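You operate a simulated robot arm through the tools that you are given. There is no shell and no other tool.

You are at the controls of a simulated robot arm. One attempt, no reset.

## Task
Test the scanner with the silver block and put the block away.
Fine: dial on TEST for one whole scan, then back on CAST; the block goes in the green drawer, shut again; the scanner stays on. Where these are worked on the way, their far stop is far enough and under half their travel is too little: green drawer.

It is judged by the outcome, as a careful person would: the job done as asked, and still so three seconds after it is handed in. It fails if anything else is knocked over, pushed out of place, dropped, spilled or broken.

## Robot
A 7-joint arm with a two-finger parallel gripper, fixed in place. Base frame: the origin is on the floor under the middle of its stand, x ahead of it, y to its left, z up; the work surface is at about z = 0.8. Lengths are in m, angles in degrees, forces in N, time in s.
It reaches about 1.479 m from its shoulder. Its first joint turns from -166.0 to 166.0 degrees. Payload 4.4 kg.
Tool frame: the origin (TCP) lies between the finger pads and is the grasp point; the fingertips stand 0.023 m ahead of it; z points along the fingers, y is the line along which they close. The gripper opens to 0.094 m. The fingers are 0.038 m wide and 0.01 m thick; the gripper's body (0.054 by 0.096 m) begins 0.039 m behind the TCP.
Orientation is that of the tool frame in the base frame, as a unit quaternion [x, y, z, w]. With the fingers straight down and closing along the base's y, the tool's x points along the base's -x, its y along +y and its z along -z.

## Interface
- The arm moves only by the tool drive_tool. Its argument "rows" is a list of rows, each a list of 3 entries, a list of its own where there are three numbers: the turn, a rotation vector about the tool's x, y, z in units of 5 degrees (1.0 is 5 degrees), then the shift along the tool's x, y, z in units of 30 mm (1.0 is 30 mm), then the gripper command, from -1 (fully open) to 1 (shut), values between in proportion. In form: [[[ax, ay, az], [x, y, z], gripper], ...]. A call has 1 to 20 rows; each row shifts and turns the commanded pose from where the row before left it, along the tool's axes as they then stand. A call with a number of a shift or a turn outside -1 to 1 is refused whole. A row lasts 0.2 s, in which the tool goes at most 0.05 m and 8.6 degrees; a call with a longer step from one row to the next is refused whole, and so is a gripper value outside its range. Where a pose cannot be reached the arm comes as near as it can. A force on the tool above 40 N (or 10 N above the force at the start of the call, whichever is more), or a blocked arm, ends the call early, and 0.2 s more pass. Each finger travels about 0.072 m/s and halts on what it meets, pressing with about 26 N; the grip force reading is that of the motor and also rises with nothing between the fingers. The clock runs only during rows and for 0.2 s after the last one: add rows that do not move to give the fingers time. The reply holds the time, the measured pose of the TCP, the force on the tool along the base axes, the opening and the grip force, in the units named above and with some noise, with the torque about the TCP (base axes, N m) and any sound that the robot's microphone picked up, and new pictures: "pictures" is both (left out), scene, wrist or none.
- Cameras (640 x 400 px; columns grow to the right, rows downward): "scene" is fixed at [0.0531, -0.6521, 1.4243]; the picture's right is [0.68, -0.73, 0.00], its down [-0.33, -0.31, -0.89] and it looks along [0.65, 0.61, -0.45] (base axes); focal length 313 px, centre (320, 200). "wrist" rides on the gripper at [0.086, 0.016, -0.075] in the tool frame; the picture's right is [-0.18, 0.98, 0.00], its down [-0.58, -0.11, -0.81] and it looks along [-0.79, -0.15, 0.59] (tool axes); focal length 243 px, centre (320, 200). There is no depth. A picture from a camera that has moved, and an enlarged one, comes with that camera's place and axes in the base frame and with its lens. The place of the scene camera against the robot may be out by one fixed shift of up to 0.018 m in any direction.
- zoom(camera, box): a new picture of the part [left, top, right, bottom] of that camera's present view, enlarged. No time passes.
- close_job(): hands the job in; it is judged then, once.

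Nothing tells you positions but the pictures and the camera data. Unless the task says otherwise, let go and move clear before handing in.

The tools are called after "Emit:" as name(argument=value, ...) on one line, values as JSON. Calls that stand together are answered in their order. drive_tool: Moves the arm, as the interface text tells. Its arguments: {"type":"object","properties":{"rows":{"type":"array","items":{"type":"array"}},"pictures":{"type":"string","enum":["both","scene","wrist","none"]}},"required":["rows"]} The other tools are called the same way: zoom (camera, box) takes an enlarged picture of a part of a camera's view; close_job () hands the job in.

At the start:

```text
time_s: 0.0
eef_pos: [0.7869, 0.2357, 1.1164]
tool_rot: [0.0, 1.0, 0.0, 0.0]
force: [0.9, -0.5, -0.4]
torque: [-0.01, 0.01, -0.01]
gripper_width: 0.094
grip_force: 0.0
```

scene: 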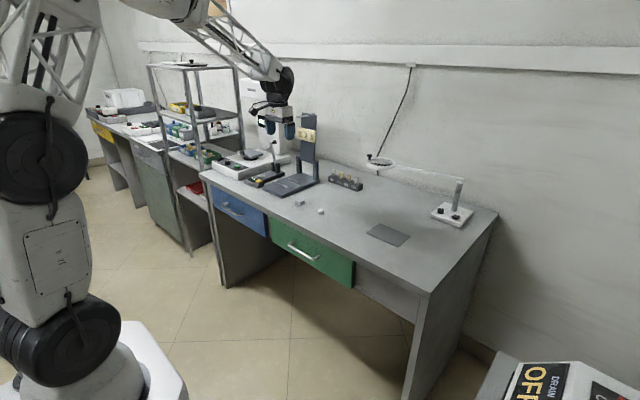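
wrist: 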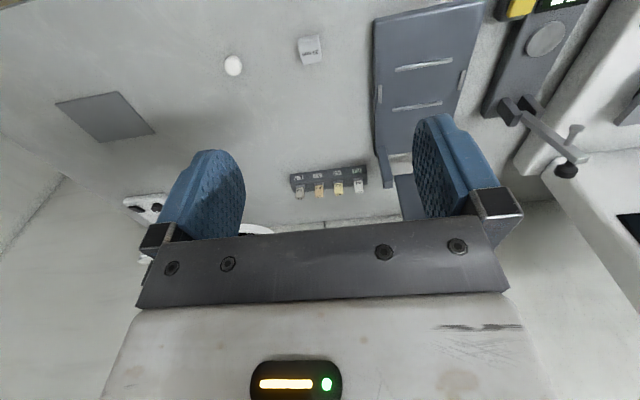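

I see a workbench with a blue and a green drawer, a scanner-like device and small blocks on top. I'll zoom in on several parts to find the dial, the blocks and the drawer before moving.

Emit:
zoom(camera="scene", box=[200, 80, 380, 220])

Emit:
zoom(camera="wrist", box=[200, 0, 640, 220])

Emit:
zoom(camera="scene", box=[260, 170, 420, 290])

Emit:
zoom(camera="scene", box=[340, 140, 500, 260])

Emit:
zoom(camera="scene", box=[80, 60, 260, 200])

Emit:
zoom(camera="scene", box=[460, 330, 640, 400])

```text
2.86 times, centred on (290, 150) of scene
camera zoom: at [0.0531, -0.6521, 1.4243], right [0.68, -0.73, 0.0], down [-0.33, -0.31, -0.89], along [0.65, 0.61, -0.45], focal length 895 px, centre (406, 343)
```

zoom: 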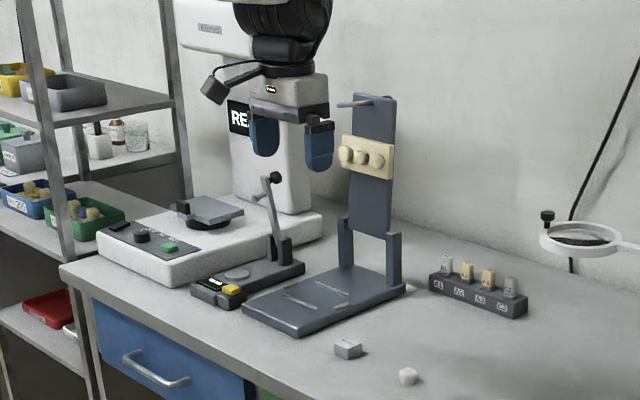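

```text
1.45 times, centred on (420, 110) of wrist
camera zoom: at [0.7, 0.2517, 1.1926], right [0.18, 0.98, 0.0], down [0.58, -0.11, 0.81], along [0.79, -0.15, -0.59], focal length 353 px, centre (174, 331)
```

zoom: 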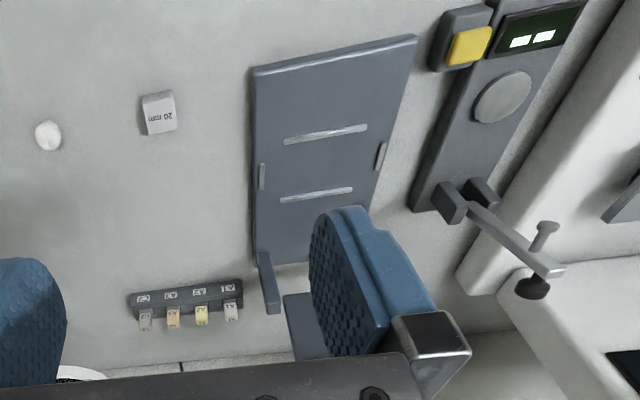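

```text
3.33 times, centred on (340, 230) of scene
camera zoom: at [0.0531, -0.6521, 1.4243], right [0.68, -0.73, 0.0], down [-0.33, -0.31, -0.89], along [0.65, 0.61, -0.45], focal length 1045 px, centre (253, 100)
```

zoom: 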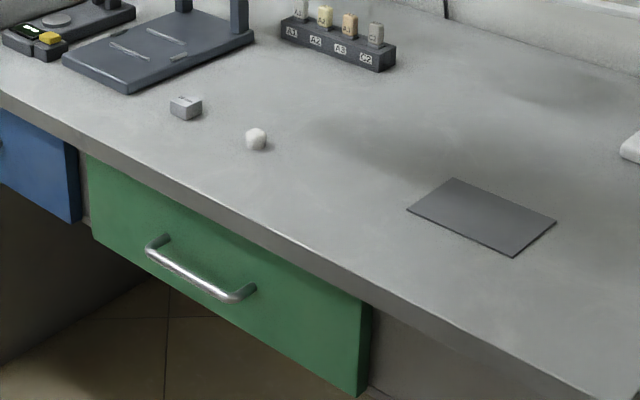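

```text
3.33 times, centred on (420, 200) of scene
camera zoom: at [0.0531, -0.6521, 1.4243], right [0.68, -0.73, 0.0], down [-0.33, -0.31, -0.89], along [0.65, 0.61, -0.45], focal length 1045 px, centre (-13, 200)
```

zoom: 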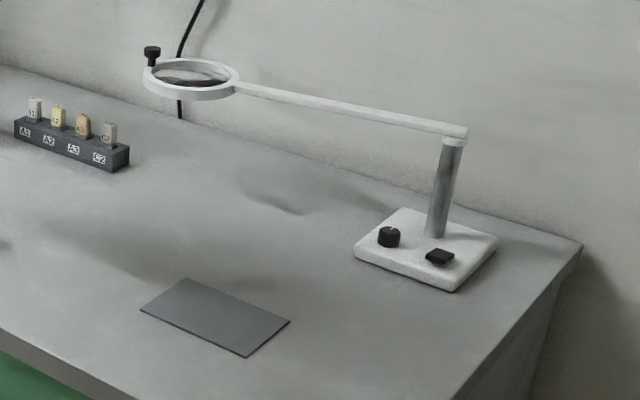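

```text
2.86 times, centred on (170, 130) of scene
camera zoom: at [0.0531, -0.6521, 1.4243], right [0.68, -0.73, 0.0], down [-0.33, -0.31, -0.89], along [0.65, 0.61, -0.45], focal length 895 px, centre (749, 400)
```

zoom: 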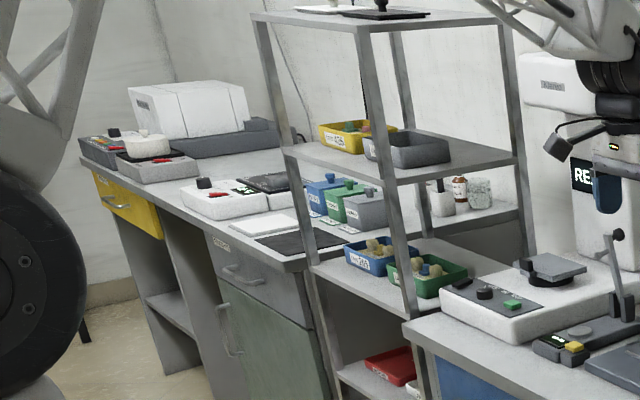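

```text
3.56 times, centred on (550, 365) of scene
camera zoom: at [0.0531, -0.6521, 1.4243], right [0.68, -0.73, 0.0], down [-0.33, -0.31, -0.89], along [0.65, 0.61, -0.45], focal length 1114 px, centre (-498, -387)
```

zoom: 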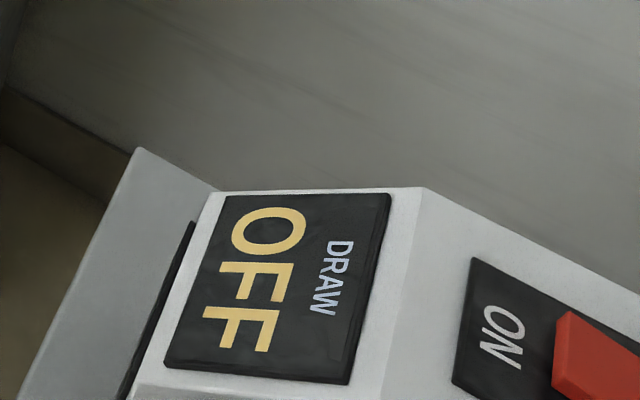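

I see a white scanner with a dial, a green button and a turntable at the left end of the bench, and a small silver "20 mm" block near the middle. I'll zoom in further on the scanner's labels and display.

Emit:
zoom(camera="scene", box=[205, 125, 305, 205])

Emit:
zoom(camera="scene", box=[220, 70, 320, 150])

Emit:
zoom(camera="scene", box=[200, 150, 280, 200])

Emit:
zoom(camera="scene", box=[280, 180, 340, 225])

Emit:
zoom(camera="wrist", box=[480, 0, 640, 240])

Emit:
zoom(camera="wrist", box=[200, 20, 360, 120])

```text
5.00 times, centred on (255, 165) of scene
camera zoom: at [0.0531, -0.6521, 1.4243], right [0.68, -0.73, 0.0], down [-0.33, -0.31, -0.89], along [0.65, 0.61, -0.45], focal length 1567 px, centre (645, 375)
```

zoom: 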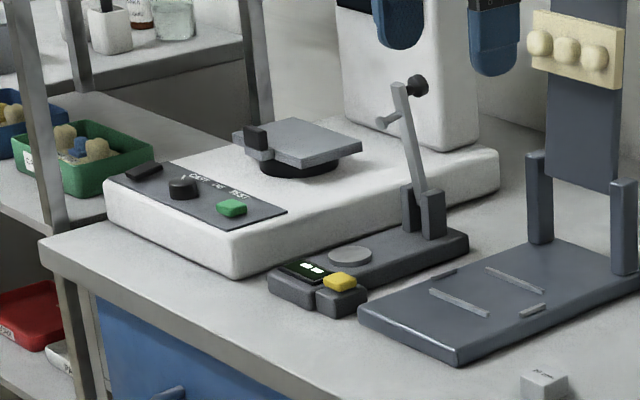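

```text
5.00 times, centred on (270, 110) of scene
camera zoom: at [0.0531, -0.6521, 1.4243], right [0.68, -0.73, 0.0], down [-0.33, -0.31, -0.89], along [0.65, 0.61, -0.45], focal length 1567 px, centre (570, 650)
```

zoom: 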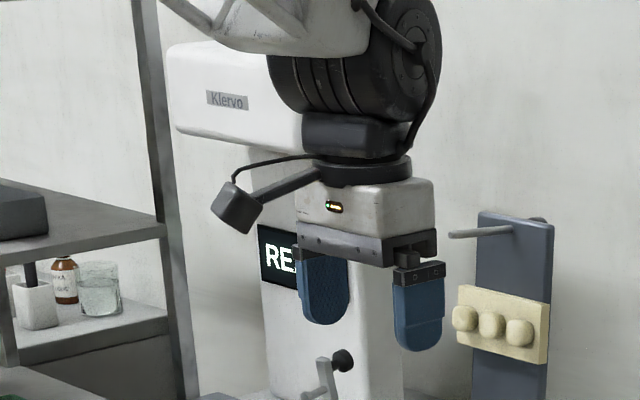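

```text
8.00 times, centred on (240, 175) of scene
camera zoom: at [0.0531, -0.6521, 1.4243], right [0.68, -0.73, 0.0], down [-0.33, -0.31, -0.89], along [0.65, 0.61, -0.45], focal length 2507 px, centre (960, 400)
```

zoom: 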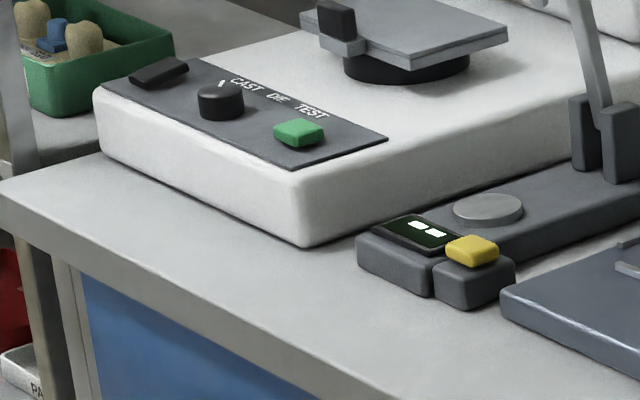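

```text
8.89 times, centred on (310, 202) of scene
camera zoom: at [0.0531, -0.6521, 1.4243], right [0.68, -0.73, 0.0], down [-0.33, -0.31, -0.89], along [0.65, 0.61, -0.45], focal length 2786 px, centre (409, 178)
```

zoom: 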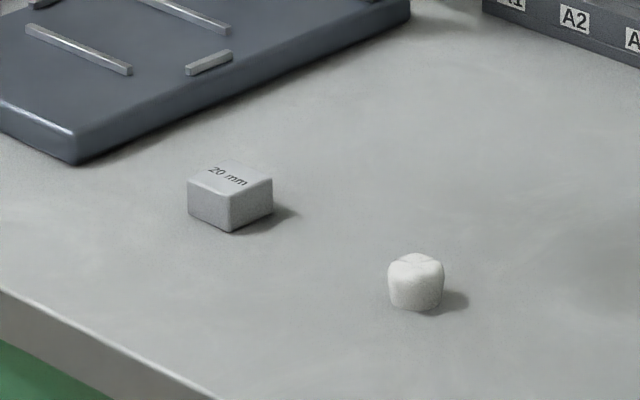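

```text
1.67 times, centred on (560, 120) of wrist
camera zoom: at [0.7, 0.2517, 1.1926], right [0.18, 0.98, 0.0], down [0.58, -0.11, 0.81], along [0.79, -0.15, -0.59], focal length 404 px, centre (-80, 333)
```

zoom: 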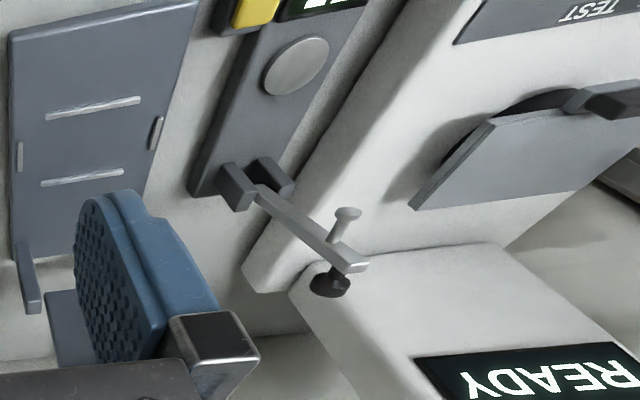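

```text
4.00 times, centred on (280, 70) of wrist
camera zoom: at [0.7, 0.2517, 1.1926], right [0.18, 0.98, 0.0], down [0.58, -0.11, 0.81], along [0.79, -0.15, -0.59], focal length 970 px, centre (480, 720)
```

zoom: 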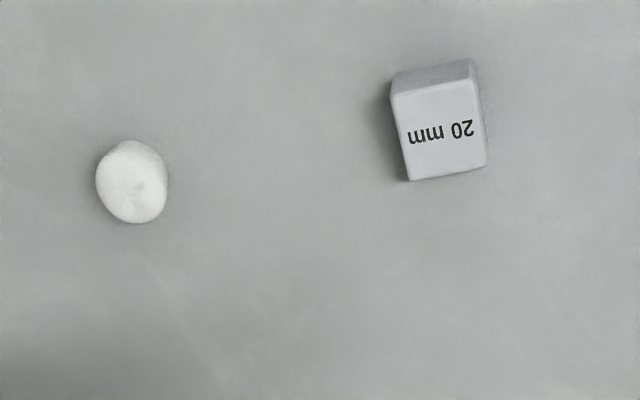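

The silver 20 mm block is near (0.85, 0.21), the scanner panel near (0.83, 0.74), and the green drawer handle near (0.70, 0.04, 0.73). I'll move the arm left and back so the wrist camera can look at the scanner front.

Emit:
drive_tool(rows=[[[0, 0, 0], [0.53, 0.92, -0.08], -1], [[0, 0, 0], [0.53, 0.92, -0.08], -1], [[0, 0, 0], [0.53, 0.92, -0.08], -1], [[0, 0, 0], [0.53, 0.92, -0.08], -1], [[0, 0, 0], [0.53, 0.92, -0.08], -1], [[0, 0, 0], [0.53, 0.92, -0.08], -1], [[0, 0, 0], [0.53, 0.92, -0.08], -1], [[0, 0, 0], [0.53, 0.92, -0.08], -1], [[0, 0, 0], [0.53, 0.92, -0.08], -1], [[0, 0, 0], [0.53, 0.92, -0.08], -1], [[0, 0, 0], [0.53, 0.92, -0.08], -1], [[0, 0, 0], [0.53, 0.92, -0.08], -1], [[0, 0, 0], [0.53, 0.92, -0.08], -1], [[0, 0, 0], [0.53, 0.92, -0.08], -1], [[0, 0, 0], [0.53, 0.92, -0.08], -1]], pictures="both")

```text
time_s: 3.2
eef_pos: [0.5469, 0.6503, 1.1556]
tool_rot: [0.001, 1.0, 0.0, 0.0]
force: [-0.3, 0.2, -0.3]
torque: [0.0, -0.02, 0.01]
gripper_width: 0.0937
grip_force: 0.1
camera wrist: at [0.4598, 0.6655, 1.2291], right [0.19, 0.98, 0.0], down [0.58, -0.11, 0.81], along [0.79, -0.15, -0.59], focal length 243 px, centre (320, 200)
```

scene: 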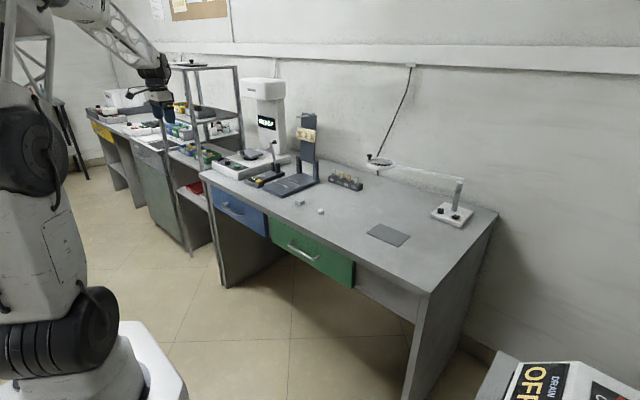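
wrist: 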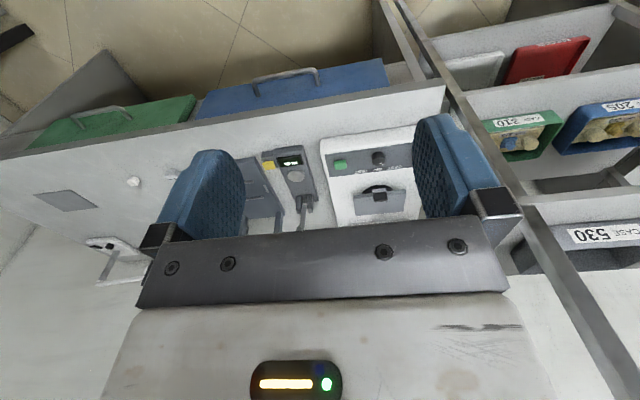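

Emit:
zoom(camera="wrist", box=[240, 110, 460, 240])

Emit:
zoom(camera="scene", box=[205, 70, 325, 210])

Emit:
zoom(camera="wrist", box=[0, 50, 420, 240])

Emit:
zoom(camera="wrist", box=[310, 120, 430, 195])

```text
2.91 times, centred on (350, 175) of wrist
camera zoom: at [0.4598, 0.6655, 1.2291], right [0.19, 0.98, 0.0], down [0.58, -0.11, 0.81], along [0.79, -0.15, -0.59], focal length 706 px, centre (233, 273)
```

zoom: 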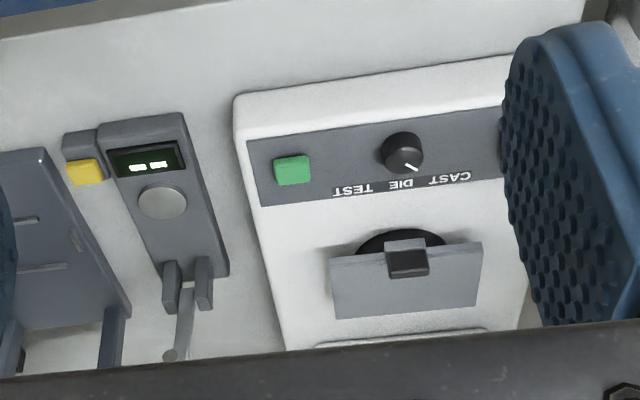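

```text
2.86 times, centred on (265, 140) of scene
camera zoom: at [0.0531, -0.6521, 1.4243], right [0.68, -0.73, 0.0], down [-0.33, -0.31, -0.89], along [0.65, 0.61, -0.45], focal length 895 px, centre (477, 371)
```

zoom: 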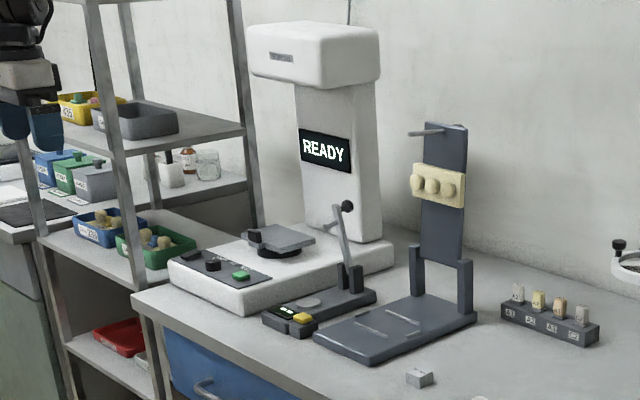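

```text
1.52 times, centred on (210, 145) of wrist
camera zoom: at [0.4598, 0.6655, 1.2291], right [0.19, 0.98, 0.0], down [0.58, -0.11, 0.81], along [0.79, -0.15, -0.59], focal length 370 px, centre (488, 284)
```

zoom: 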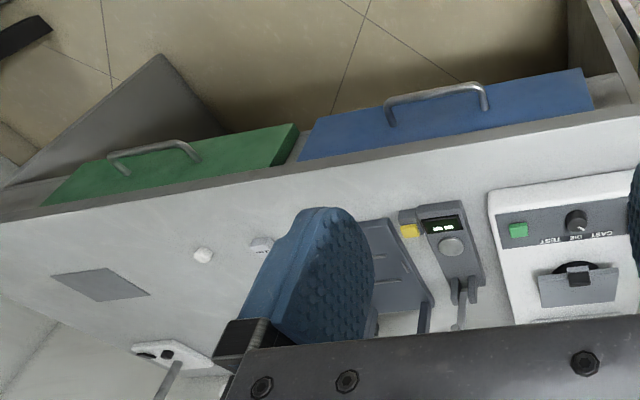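

```text
5.33 times, centred on (370, 158) of wrist
camera zoom: at [0.4598, 0.6655, 1.2291], right [0.19, 0.98, 0.0], down [0.58, -0.11, 0.81], along [0.79, -0.15, -0.59], focal length 1294 px, centre (53, 427)
```

zoom: 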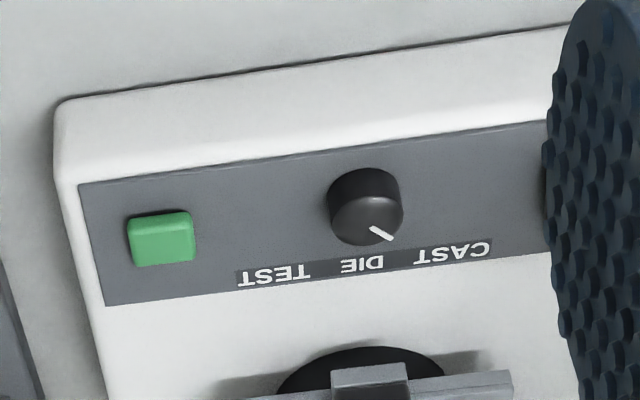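

The dial pointer is at CAST with DIE and TEST going clockwise toward the right, the green button is right of it, and the display reads READY. I'll move closer for a second, better view to triangulate the panel.

Emit:
drive_tool(rows=[[[0, 0, 0], [-0.49, 0.47, 0.91], -1], [[0, 0, 0], [-0.49, 0.47, 0.91], -1], [[0, 0, 0], [-0.49, 0.47, 0.91], -1], [[0, 0, 0], [-0.49, 0.47, 0.91], -1], [[0, 0, 0], [-0.49, 0.47, 0.91], -1], [[0, 0, 0], [0, 0, 0], -1]], pictures="both")

```text
time_s: 4.6
eef_pos: [0.6197, 0.7218, 1.0184]
tool_rot: [0.0, 1.0, 0.0, 0.0]
force: [-0.3, -0.4, 0.0]
torque: [-0.02, -0.03, -0.01]
gripper_width: 0.0941
grip_force: 0.1
camera wrist: at [0.5326, 0.7375, 1.093], right [0.18, 0.98, 0.0], down [0.58, -0.11, 0.81], along [0.79, -0.15, -0.59], focal length 243 px, centre (320, 200)
```

scene: 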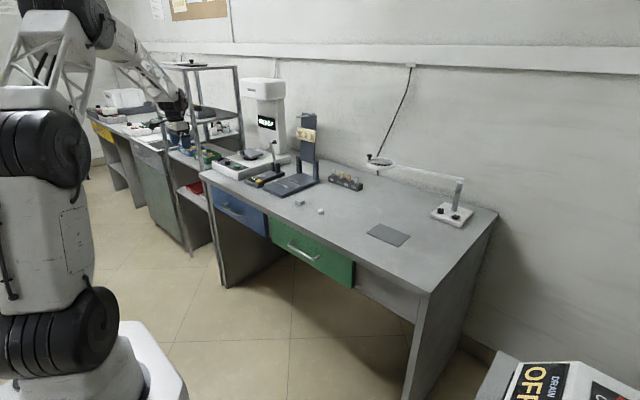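
wrist: 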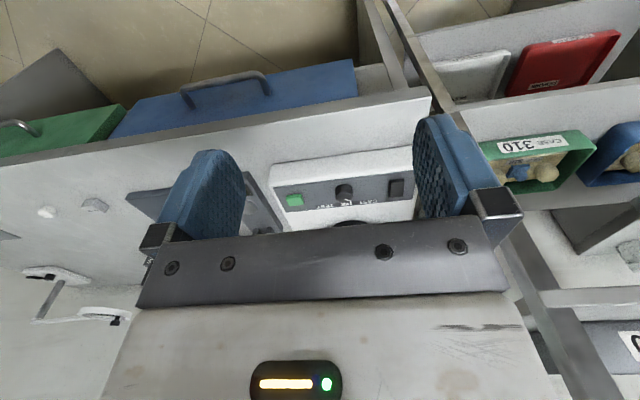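

Emit:
zoom(camera="wrist", box=[260, 140, 420, 240])

Emit:
zoom(camera="wrist", box=[320, 165, 420, 225])

```text
4.00 times, centred on (340, 190) of wrist
camera zoom: at [0.5326, 0.7375, 1.093], right [0.18, 0.98, 0.0], down [0.58, -0.11, 0.81], along [0.79, -0.15, -0.59], focal length 970 px, centre (240, 240)
```

zoom: 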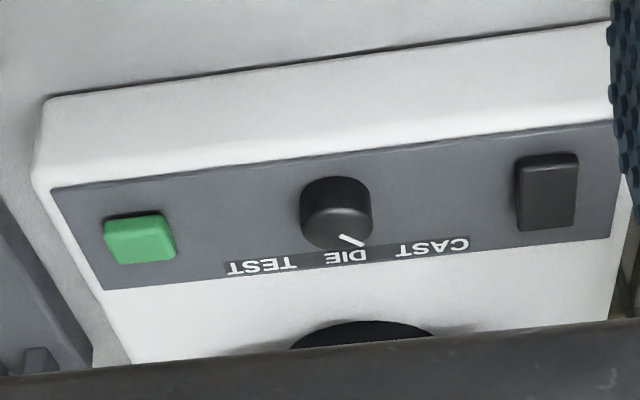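

```text
6.40 times, centred on (370, 195) of wrist
camera zoom: at [0.5326, 0.7375, 1.093], right [0.18, 0.98, 0.0], down [0.58, -0.11, 0.81], along [0.79, -0.15, -0.59], focal length 1553 px, centre (0, 232)
```

zoom: 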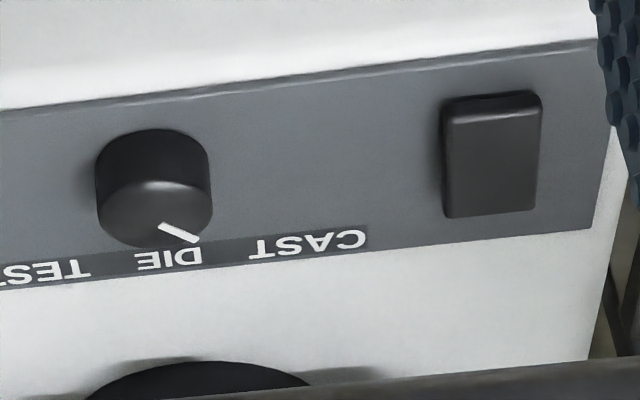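

I triangulate the dial at about (0.836, 0.720), the green button at about (0.835, 0.641) and the rocker at y≈0.80; the dial needs about 90° clockwise from above to reach TEST. I'll move above the dial and check alignment.

Emit:
drive_tool(rows=[[[0, 0, 0], [-0.86, 0, 0.1], -1], [[0, 0, 0], [-0.86, 0, 0.1], -1], [[0, 0, 0], [-0.86, 0, 0.1], -1], [[0, 0, 0], [-0.86, 0, 0.1], -1], [[0, 0, 0], [-0.86, 0, 0.1], -1], [[0, 0, 0], [-0.86, 0, 0.1], -1], [[0, 0, 0], [-0.86, 0, 0.1], -1], [[0, 0, 0], [0, 0, 0], -1]], pictures="both")

```text
time_s: 6.4
eef_pos: [0.8047, 0.7206, 0.9962]
tool_rot: [0.0, 1.0, 0.0, 0.0]
force: [0.1, -0.4, 0.9]
torque: [0.0, 0.0, 0.0]
gripper_width: 0.0939
grip_force: 0.1
camera wrist: at [0.7181, 0.7359, 1.0701], right [0.18, 0.98, 0.0], down [0.58, -0.11, 0.81], along [0.79, -0.15, -0.59], focal length 243 px, centre (320, 200)
```

scene: 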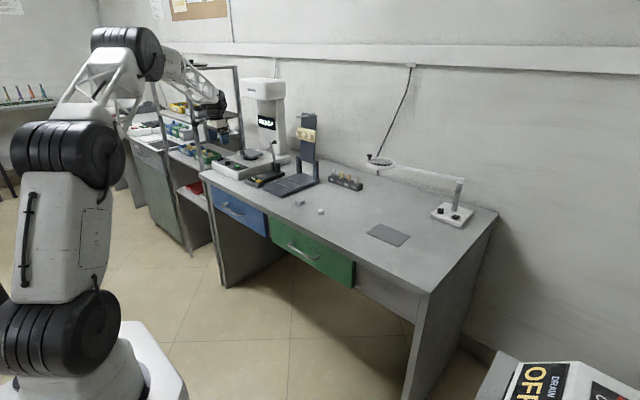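
wrist: 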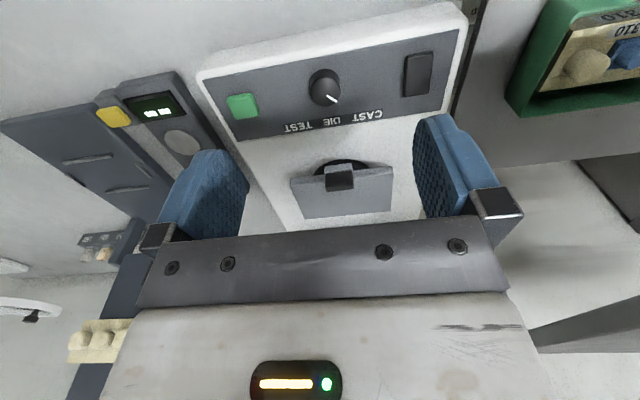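

Emit:
zoom(camera="wrist", box=[200, 30, 480, 230])

Emit:
zoom(camera="wrist", box=[270, 40, 430, 140])

Emit:
zoom(camera="wrist", box=[270, 140, 430, 240])

Emit:
zoom(camera="scene", box=[180, 70, 320, 190])

```text
2.00 times, centred on (340, 130) of wrist
camera zoom: at [0.7181, 0.7359, 1.0701], right [0.18, 0.98, 0.0], down [0.58, -0.11, 0.81], along [0.79, -0.15, -0.59], focal length 485 px, centre (280, 340)
```

zoom: 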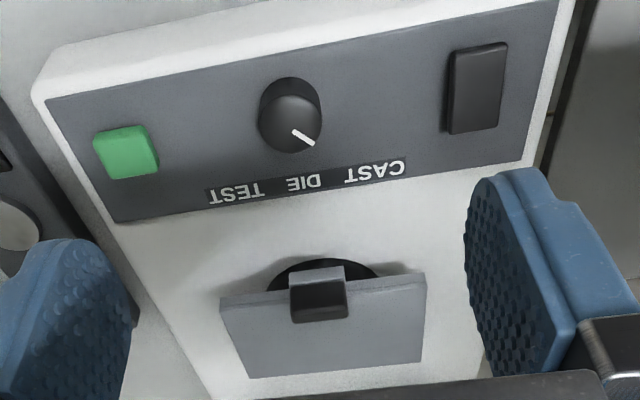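

```text
4.00 times, centred on (350, 90) of wrist
camera zoom: at [0.7181, 0.7359, 1.0701], right [0.18, 0.98, 0.0], down [0.58, -0.11, 0.81], along [0.79, -0.15, -0.59], focal length 970 px, centre (200, 640)
```

zoom: 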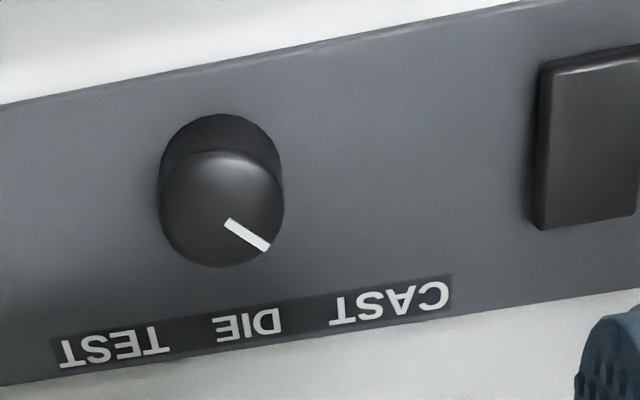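

```text
4.00 times, centred on (350, 190) of wrist
camera zoom: at [0.7181, 0.7359, 1.0701], right [0.18, 0.98, 0.0], down [0.58, -0.11, 0.81], along [0.79, -0.15, -0.59], focal length 970 px, centre (200, 240)
```

zoom: 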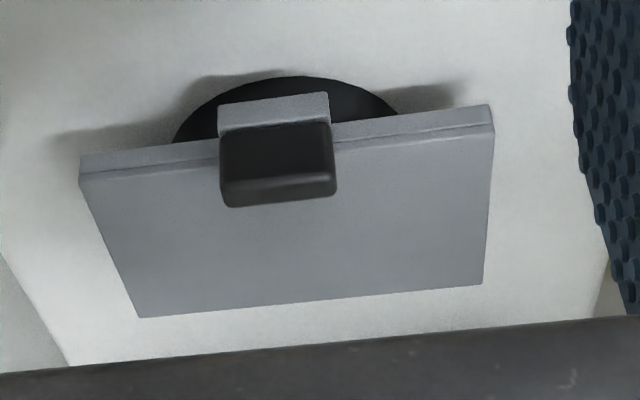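

```text
3.33 times, centred on (250, 130) of scene
camera zoom: at [0.0531, -0.6521, 1.4243], right [0.68, -0.73, 0.0], down [-0.33, -0.31, -0.89], along [0.65, 0.61, -0.45], focal length 1045 px, centre (553, 433)
```

zoom: 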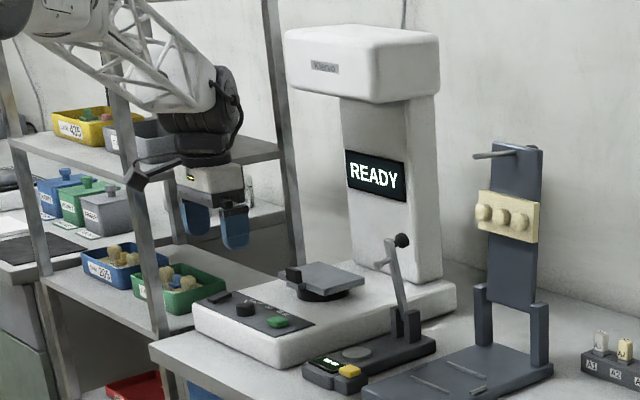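

The dial top is at about (0.830, 0.720, 0.872), about 26 mm across, with the panel at z≈0.858; the pointer sits about 42° toward +y. I'll move over it, yaw −45° and lower partway with the fingers half open.

Emit:
drive_tool(rows=[[[0, 0, 0], [-0.84, -0.03, 0.5], -0.1], [[0, 0, -1], [0, 0, 0.19], -0.1], [[0, 0, -1], [0, 0, 0.19], -0.1], [[0, 0, -1], [0, 0, 0.19], -0.1], [[0, 0, -1], [0, 0, 0.19], -0.1], [[0, 0, -1], [0, 0, 0.19], -0.1], [[0, 0, -1], [0, 0, 0.19], -0.1], [[0, 0, -1], [0, 0, 0.19], -0.1], [[0, 0, -1], [0, 0, 0.19], -0.1], [[0, 0, -1], [0, 0, 0.19], -0.1], [[0, 0, 0], [0, 0, 0], -0.1]], pictures="both")

```text
time_s: 8.8
eef_pos: [0.8285, 0.7196, 0.9288]
tool_rot: [-0.383, 0.924, 0.0, 0.0]
force: [0.2, -0.3, 0.2]
torque: [0.01, 0.01, 0.0]
gripper_width: 0.0516
grip_force: 0.0
camera wrist: at [0.7554, 0.6687, 1.0036], right [-0.56, 0.83, 0.0], down [0.49, 0.33, 0.81], along [0.67, 0.46, -0.59], focal length 243 px, centre (320, 200)
```

scene: 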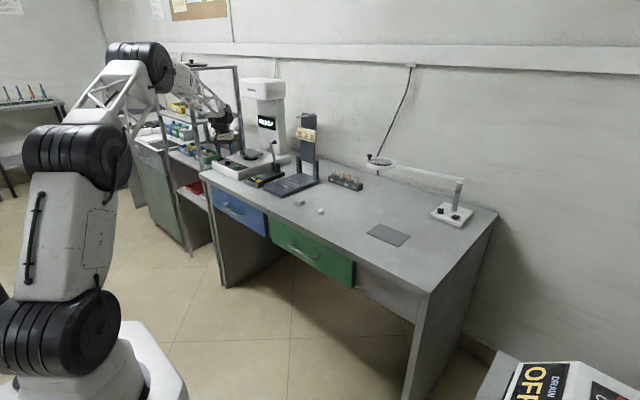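
wrist: 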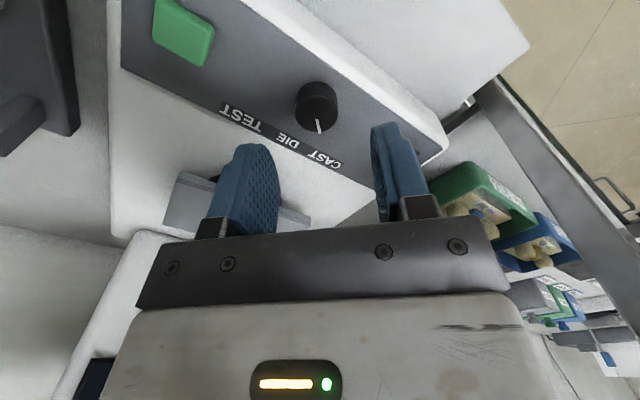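

Emit:
zoom(camera="wrist", box=[240, 60, 400, 160])

```text
4.00 times, centred on (320, 110) of wrist
camera zoom: at [0.7554, 0.6687, 1.0036], right [-0.56, 0.83, 0.0], down [0.49, 0.33, 0.81], along [0.67, 0.46, -0.59], focal length 970 px, centre (320, 560)
```

zoom: 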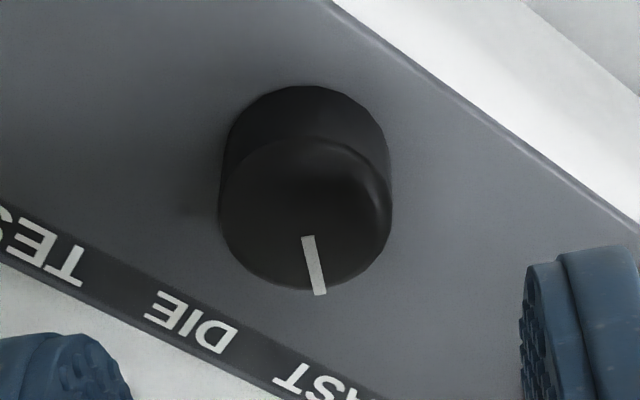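

The dial is centred under the gripper to within about 2 mm, with its pointer at 45° (CAST). I'll descend and grip the knob.

Emit:
drive_tool(rows=[[[0, 0, 0], [0, -0.07, 0.5], -0.1], [[0, 0, 0], [0, 0, 0.5], -0.1], [[0, 0, 0], [0, 0, 0.5], -0.1], [[0, 0, 0], [0, 0, 0], -0.1]], pictures="both")

```text
time_s: 9.8
eef_pos: [0.8295, 0.7161, 0.8849]
tool_rot: [-0.383, 0.924, 0.0, 0.0]
force: [0.4, -0.5, 0.6]
torque: [-0.04, -0.01, -0.04]
gripper_width: 0.0516
grip_force: 0.0
camera wrist: at [0.7559, 0.6669, 0.9592], right [-0.56, 0.83, 0.0], down [0.49, 0.33, 0.81], along [0.67, 0.45, -0.59], focal length 243 px, centre (320, 200)
```

scene: 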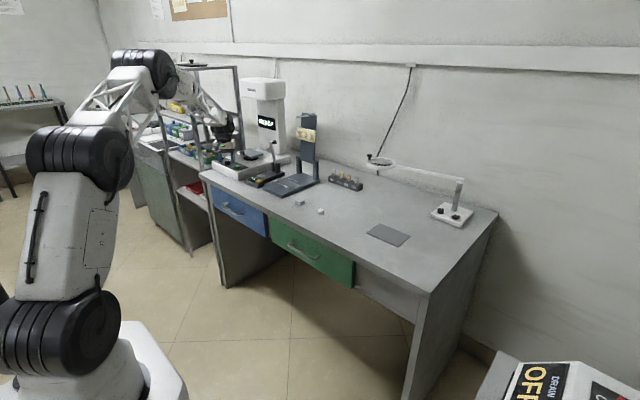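
wrist: 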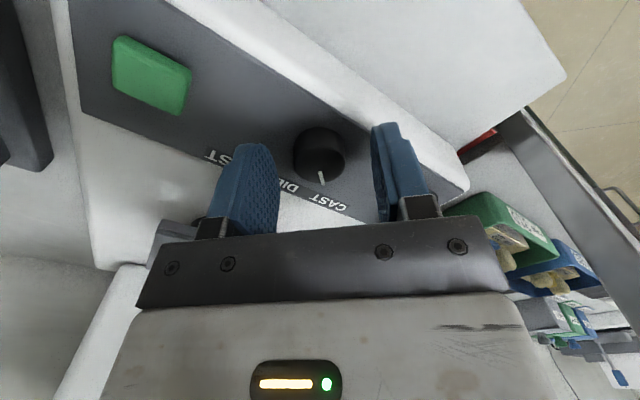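

Emit:
drive_tool(rows=[[[0, 0, 0], [0, 0, 0], 0.4], [[0, 0, 0], [0, 0, 0], 0.6], [[0, 0, 0], [0, 0, 0], 0.6]], pictures="wrist")

```text
time_s: 10.6
eef_pos: [0.8309, 0.7165, 0.8847]
tool_rot: [-0.382, 0.924, 0.0, 0.0]
force: [14.9, -13.6, -0.8]
torque: [-0.31, -0.35, -0.1]
gripper_width: 0.0272
grip_force: 45.1
camera wrist: at [0.7567, 0.6661, 0.9592], right [-0.56, 0.83, 0.0], down [0.49, 0.33, 0.81], along [0.67, 0.45, -0.59], focal length 243 px, centre (320, 200)
```

wrist: 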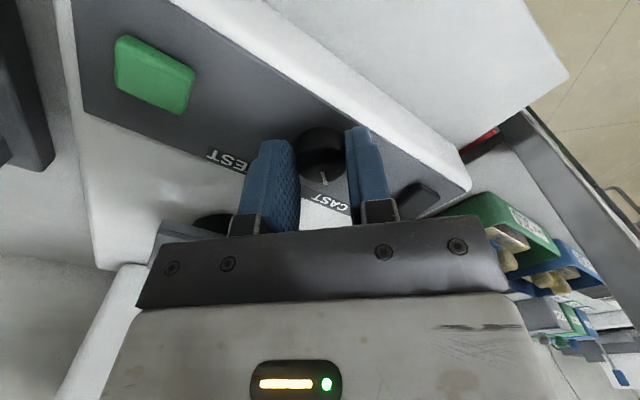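

The knob is gripped (27 mm), with a small side force showing I'm about 1–2 mm off centre. I'll relieve that and turn the first 40° clockwise.

Emit:
drive_tool(rows=[[[0, 0, 0], [0, -0.06, 0], 0.6], [[0, 0, 1], [0, 0, 0], 0.6], [[0, 0, 1], [0, 0, 0], 0.6], [[0, 0, 1], [0, 0, 0], 0.6], [[0, 0, 1], [0, 0, 0], 0.6], [[0, 0, 1], [0, 0, 0], 0.6], [[0, 0, 1], [0, 0, 0], 0.6], [[0, 0, 1], [0, 0, 0], 0.6], [[0, 0, 1], [0, 0, 0], 0.6]], pictures="both")

```text
time_s: 12.5
eef_pos: [0.8289, 0.7184, 0.8846]
tool_rot: [-0.08, 0.997, 0.0, 0.001]
force: [0.2, 11.3, -4.5]
torque: [0.25, 0.3, 0.05]
gripper_width: 0.0269
grip_force: 45.6
stopped in row 9: the force on the tool passed its limit at 43 N (the readings are from after the stop); the commanded pose is now the measured one
camera wrist: at [0.7407, 0.7208, 0.9592], right [0.03, 1.0, 0.0], down [0.59, -0.02, 0.81], along [0.81, -0.02, -0.59], focal length 243 px, centre (320, 200)
```

scene: 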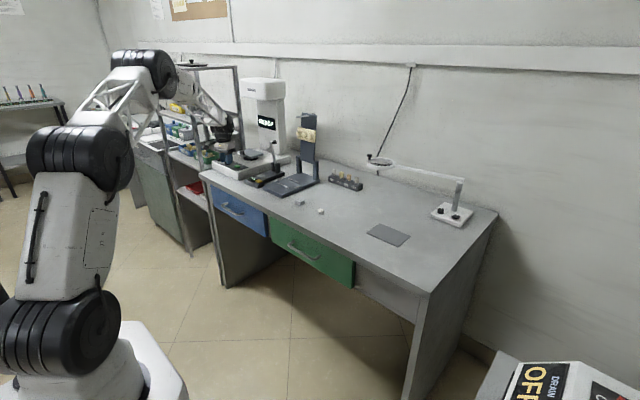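
wrist: 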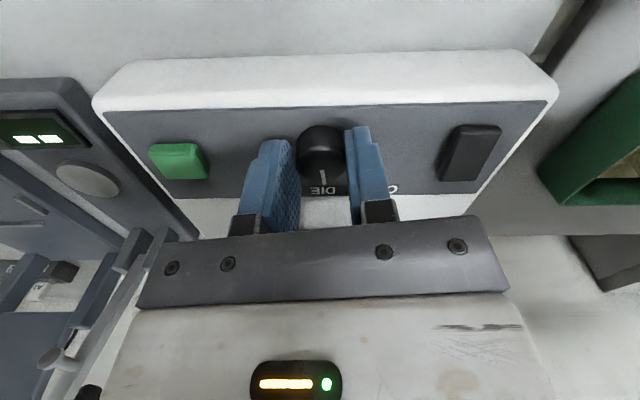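

Emit:
zoom(camera="wrist", box=[240, 110, 400, 210])

Emit:
zoom(camera="scene", box=[200, 80, 300, 180])

```text
4.00 times, centred on (320, 160) of wrist
camera zoom: at [0.7407, 0.7208, 0.9592], right [0.03, 1.0, 0.0], down [0.59, -0.02, 0.81], along [0.81, -0.02, -0.59], focal length 970 px, centre (320, 360)
```

zoom: 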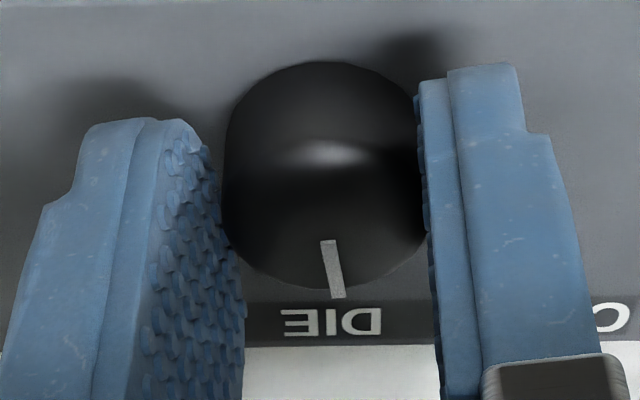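

```text
4.00 times, centred on (250, 130) of scene
camera zoom: at [0.0531, -0.6521, 1.4243], right [0.68, -0.73, 0.0], down [-0.33, -0.31, -0.89], along [0.65, 0.61, -0.45], focal length 1254 px, centre (600, 480)
```

zoom: 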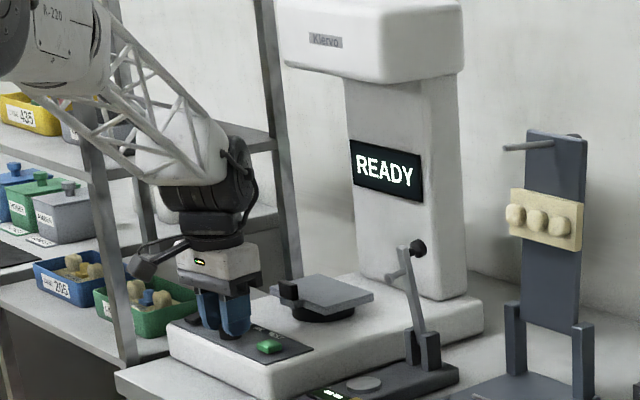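

The dial has turned roughly halfway (pointer at about 8°, near DIE) before a side-force stop. I'll release, recentre on the knob and re-grip for the rest.

Emit:
drive_tool(rows=[[[0, 0, 0], [0, 0, 0], -0.1], [[0, 0, 0], [0, 0, 0], -0.1], [[0, 0, 0], [0, 0, 0], -0.1]], pictures="wrist")

Emit:
zoom(camera="wrist", box=[240, 110, 400, 210])

```text
time_s: 13.3
eef_pos: [0.8295, 0.7187, 0.8848]
tool_rot: [-0.08, 0.997, 0.0, 0.0]
force: [0.3, -0.6, 0.1]
torque: [-0.01, 0.04, -0.01]
gripper_width: 0.0517
grip_force: 0.1
camera wrist: at [0.741, 0.7203, 0.9594], right [0.03, 1.0, 0.0], down [0.59, -0.02, 0.81], along [0.81, -0.02, -0.59], focal length 243 px, centre (320, 200)
```

wrist: 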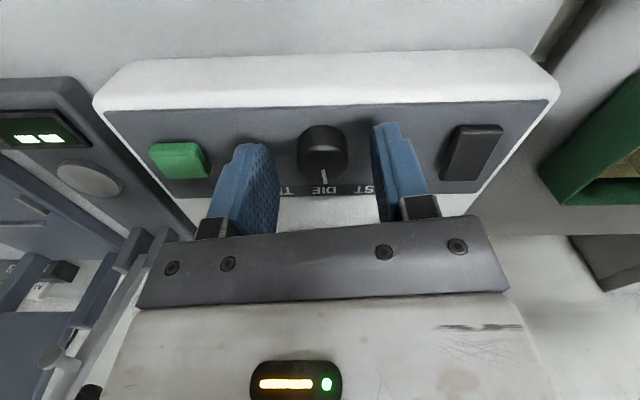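

```text
4.00 times, centred on (320, 160) of wrist
camera zoom: at [0.741, 0.7203, 0.9594], right [0.03, 1.0, 0.0], down [0.59, -0.02, 0.81], along [0.81, -0.02, -0.59], focal length 970 px, centre (320, 360)
```

zoom: 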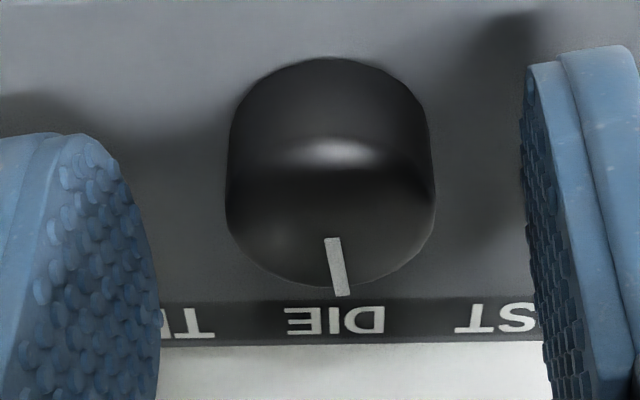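

Emit:
drive_tool(rows=[[[0, 0, 0], [-0.05, 0.04, 0], -0.1], [[0, 0, 0], [0, 0, 0], 0.4], [[0, 0, 0], [0, 0, 0], 0.5], [[0, 0, 0], [0, 0, 0], 0.5]], pictures="none")

```text
time_s: 14.3
eef_pos: [0.8308, 0.7198, 0.8847]
tool_rot: [-0.077, 0.997, 0.0, 0.0]
force: [-0.6, -4.8, -1.2]
torque: [-0.1, 0.1, -0.02]
gripper_width: 0.027
grip_force: 44.9
```

Re-gripped with little side force this time. I'll continue turning clockwise in short chunks.

Emit:
drive_tool(rows=[[[0, 0, 1], [0, 0, 0], 0.5], [[0, 0, 1], [0, 0, 0], 0.5], [[0, 0, 1], [0, 0, 0], 0.5], [[0, 0, 1], [0, 0, 0], 0.5]], pictures="none")

```text
time_s: 15.3
eef_pos: [0.8315, 0.7207, 0.8856]
tool_rot: [0.096, 0.995, 0.001, 0.001]
force: [10.1, 14.7, -3.0]
torque: [0.36, -0.43, 0.04]
gripper_width: 0.0272
grip_force: 44.8
```

Emit:
drive_tool(rows=[[[0, 0, 0], [-0.02, 0.04, 0], 0.5], [[0, 0, 1], [0, 0, 0], 0.5], [[0, 0, 1], [0, 0, 0], 0.5], [[0, 0, 1], [0, 0, 0], 0.5]], pictures="none")

```text
time_s: 16.3
eef_pos: [0.8309, 0.7208, 0.8848]
tool_rot: [0.226, 0.974, 0.001, 0.0]
force: [-24.3, -11.1, 7.8]
torque: [-0.33, 0.6, -0.05]
gripper_width: 0.0272
grip_force: 45.2
```

Emit:
drive_tool(rows=[[[0, 0, 0], [0, 0, 0], 0.5]], pictures="wrist")

Emit:
zoom(camera="wrist", box=[240, 110, 400, 210])

```text
time_s: 16.7
eef_pos: [0.8318, 0.721, 0.8853]
tool_rot: [0.224, 0.974, 0.0, 0.0]
force: [-30.9, -11.5, 9.0]
torque: [-0.37, 0.7, -0.05]
gripper_width: 0.0268
grip_force: 45.0
camera wrist: at [0.7604, 0.7726, 0.96], right [0.6, 0.8, 0.0], down [0.47, -0.35, 0.81], along [0.65, -0.48, -0.59], focal length 243 px, centre (320, 200)
```

wrist: 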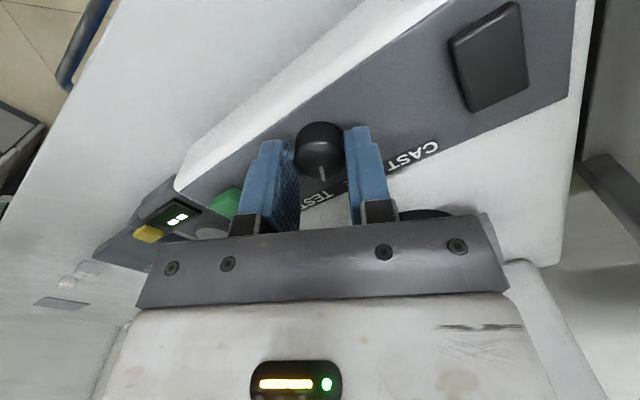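

```text
4.00 times, centred on (320, 160) of wrist
camera zoom: at [0.7604, 0.7726, 0.96], right [0.6, 0.8, 0.0], down [0.47, -0.35, 0.81], along [0.65, -0.48, -0.59], focal length 970 px, centre (320, 360)
```

zoom: 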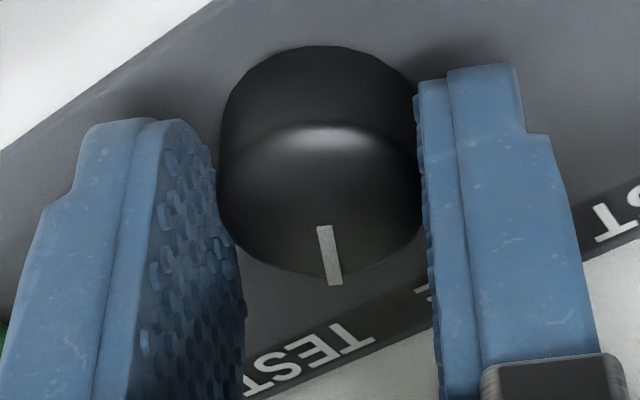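

The pointer follows the grip and is about 15° short of TEST. I'll relieve the side force and turn the last part.

Emit:
drive_tool(rows=[[[0, 0, 0], [0.03, -0.03, 0], 0.5], [[0, 0, 1], [0, 0, 0], 0.5], [[0, 0, 1], [0, 0, 0], 0.5], [[0, 0, 1], [0, 0, 0], 0.5]], pictures="both")

Emit:
zoom(camera="wrist", box=[240, 110, 400, 210])

```text
time_s: 17.7
eef_pos: [0.8307, 0.7208, 0.8844]
tool_rot: [0.338, 0.941, 0.003, 0.002]
force: [13.3, 10.2, -7.6]
torque: [0.28, -0.25, 0.04]
gripper_width: 0.0271
grip_force: 44.4
stopped in row 4: the force on the tool passed its limit at 50 N (the readings are from after the stop); the commanded pose is now the measured one
camera wrist: at [0.7745, 0.7878, 0.96], right [0.77, 0.64, 0.0], down [0.38, -0.46, 0.81], along [0.52, -0.62, -0.59], focal length 243 px, centre (320, 200)
```

scene: 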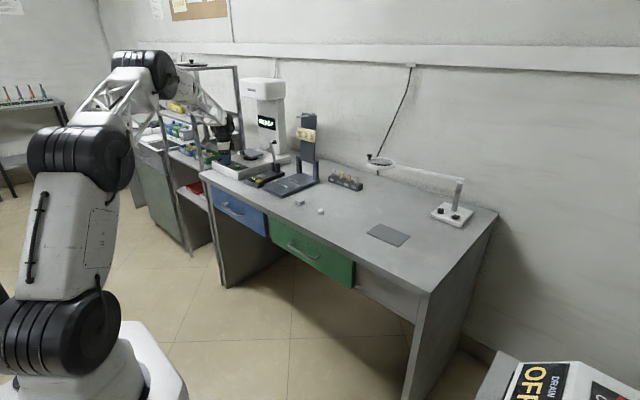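
wrist: 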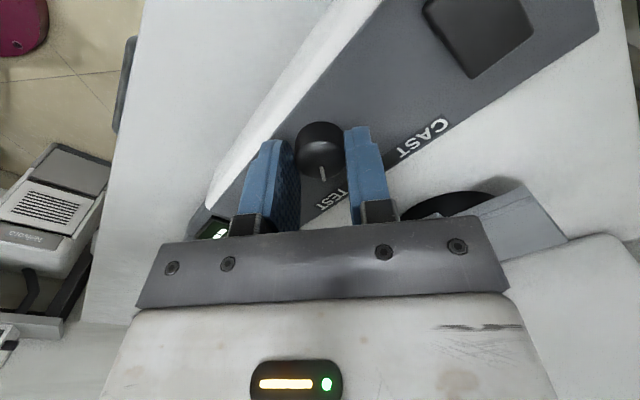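

```text
4.00 times, centred on (320, 160) of wrist
camera zoom: at [0.7745, 0.7878, 0.96], right [0.77, 0.64, 0.0], down [0.38, -0.46, 0.81], along [0.52, -0.62, -0.59], focal length 970 px, centre (320, 360)
```

zoom: 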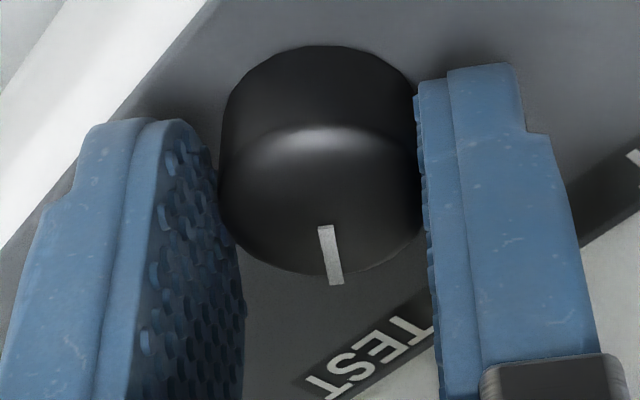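

Emit:
drive_tool(rows=[[[0, 0, 0], [0, 0, 0], -0.1], [[0, 0, 0], [0, 0, 0], -0.1], [[0, 0, 0], [0, 0, -0.8], -0.1], [[0, 0, 0], [0, 0, -0.8], -0.1], [[0, 0, 0], [0, 0, 0], -0.1]], pictures="wrist")

Emit:
zoom(camera="wrist", box=[240, 60, 400, 160])

```text
time_s: 18.9
eef_pos: [0.8309, 0.7191, 0.9348]
tool_rot: [0.338, 0.941, 0.001, 0.001]
force: [0.1, 0.5, -0.2]
torque: [0.0, 0.0, -0.01]
gripper_width: 0.0516
grip_force: 0.0
camera wrist: at [0.775, 0.7856, 1.0093], right [0.77, 0.64, 0.0], down [0.38, -0.46, 0.81], along [0.52, -0.62, -0.59], focal length 243 px, centre (320, 200)
```

wrist: 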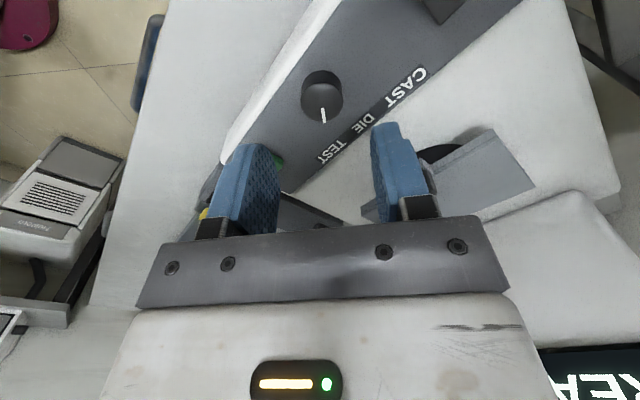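

```text
4.00 times, centred on (320, 110) of wrist
camera zoom: at [0.775, 0.7856, 1.0093], right [0.77, 0.64, 0.0], down [0.38, -0.46, 0.81], along [0.52, -0.62, -0.59], focal length 970 px, centre (320, 560)
```

zoom: 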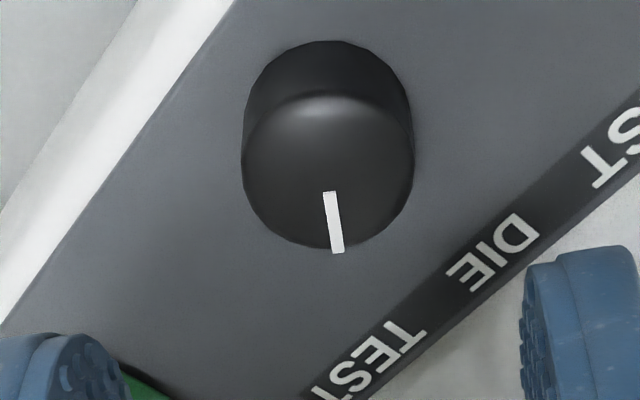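

The pointer is at about −42°, close to TEST but perhaps 3° short, and the refined knob centre is (0.8325, 0.7187). I'll re-grip and nudge it about 4° further.

Emit:
drive_tool(rows=[[[0, 0, 0], [-0.05, 0.025, 0.6], -0.1], [[0, 0, 0], [0, 0, 0.6], -0.1], [[0, 0, 0], [0, 0, 0.55], -0.1], [[0, 0, 0], [0, 0, 0], 0.4], [[0, 0, 0], [0, 0, 0], 0.5], [[0, 0, 0], [0, 0, 0], 0.5], [[0, 0, 0.4], [0, 0, 0], 0.5], [[0, 0, 0.4], [0, 0, 0], 0.5], [[0, 0, 0], [0, 0, 0], 0.5]], pictures="wrist")

Emit:
zoom(camera="wrist", box=[240, 110, 400, 210])

```text
time_s: 20.9
eef_pos: [0.8325, 0.7196, 0.8818]
tool_rot: [0.371, 0.929, 0.002, 0.0]
force: [7.2, 7.2, 1.1]
torque: [0.23, -0.09, 0.01]
gripper_width: 0.028
grip_force: 5.0
camera wrist: at [0.7806, 0.7904, 0.9566], right [0.81, 0.58, 0.0], down [0.34, -0.48, 0.81], along [0.47, -0.65, -0.59], focal length 243 px, centre (320, 200)
```

wrist: 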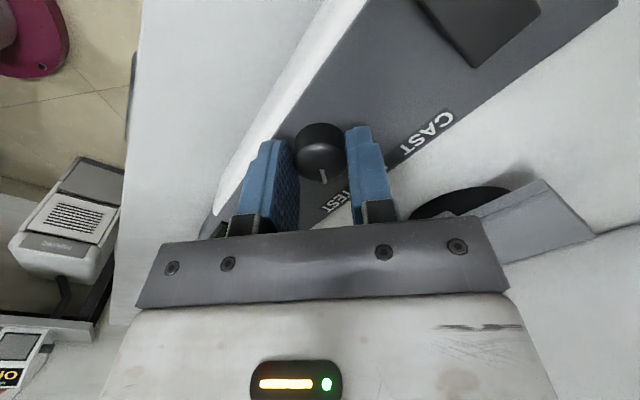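

```text
4.00 times, centred on (320, 160) of wrist
camera zoom: at [0.7806, 0.7904, 0.9566], right [0.81, 0.58, 0.0], down [0.34, -0.48, 0.81], along [0.47, -0.65, -0.59], focal length 970 px, centre (320, 360)
```

zoom: 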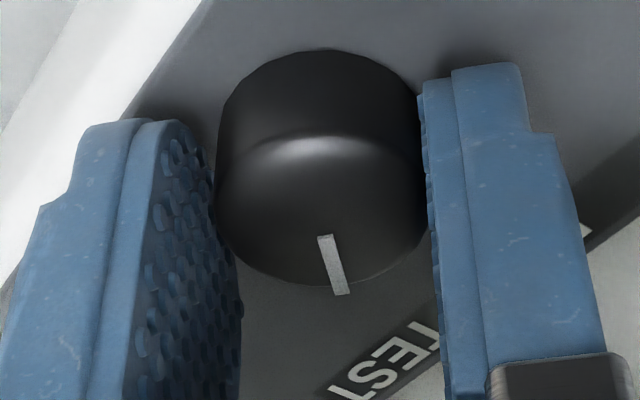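

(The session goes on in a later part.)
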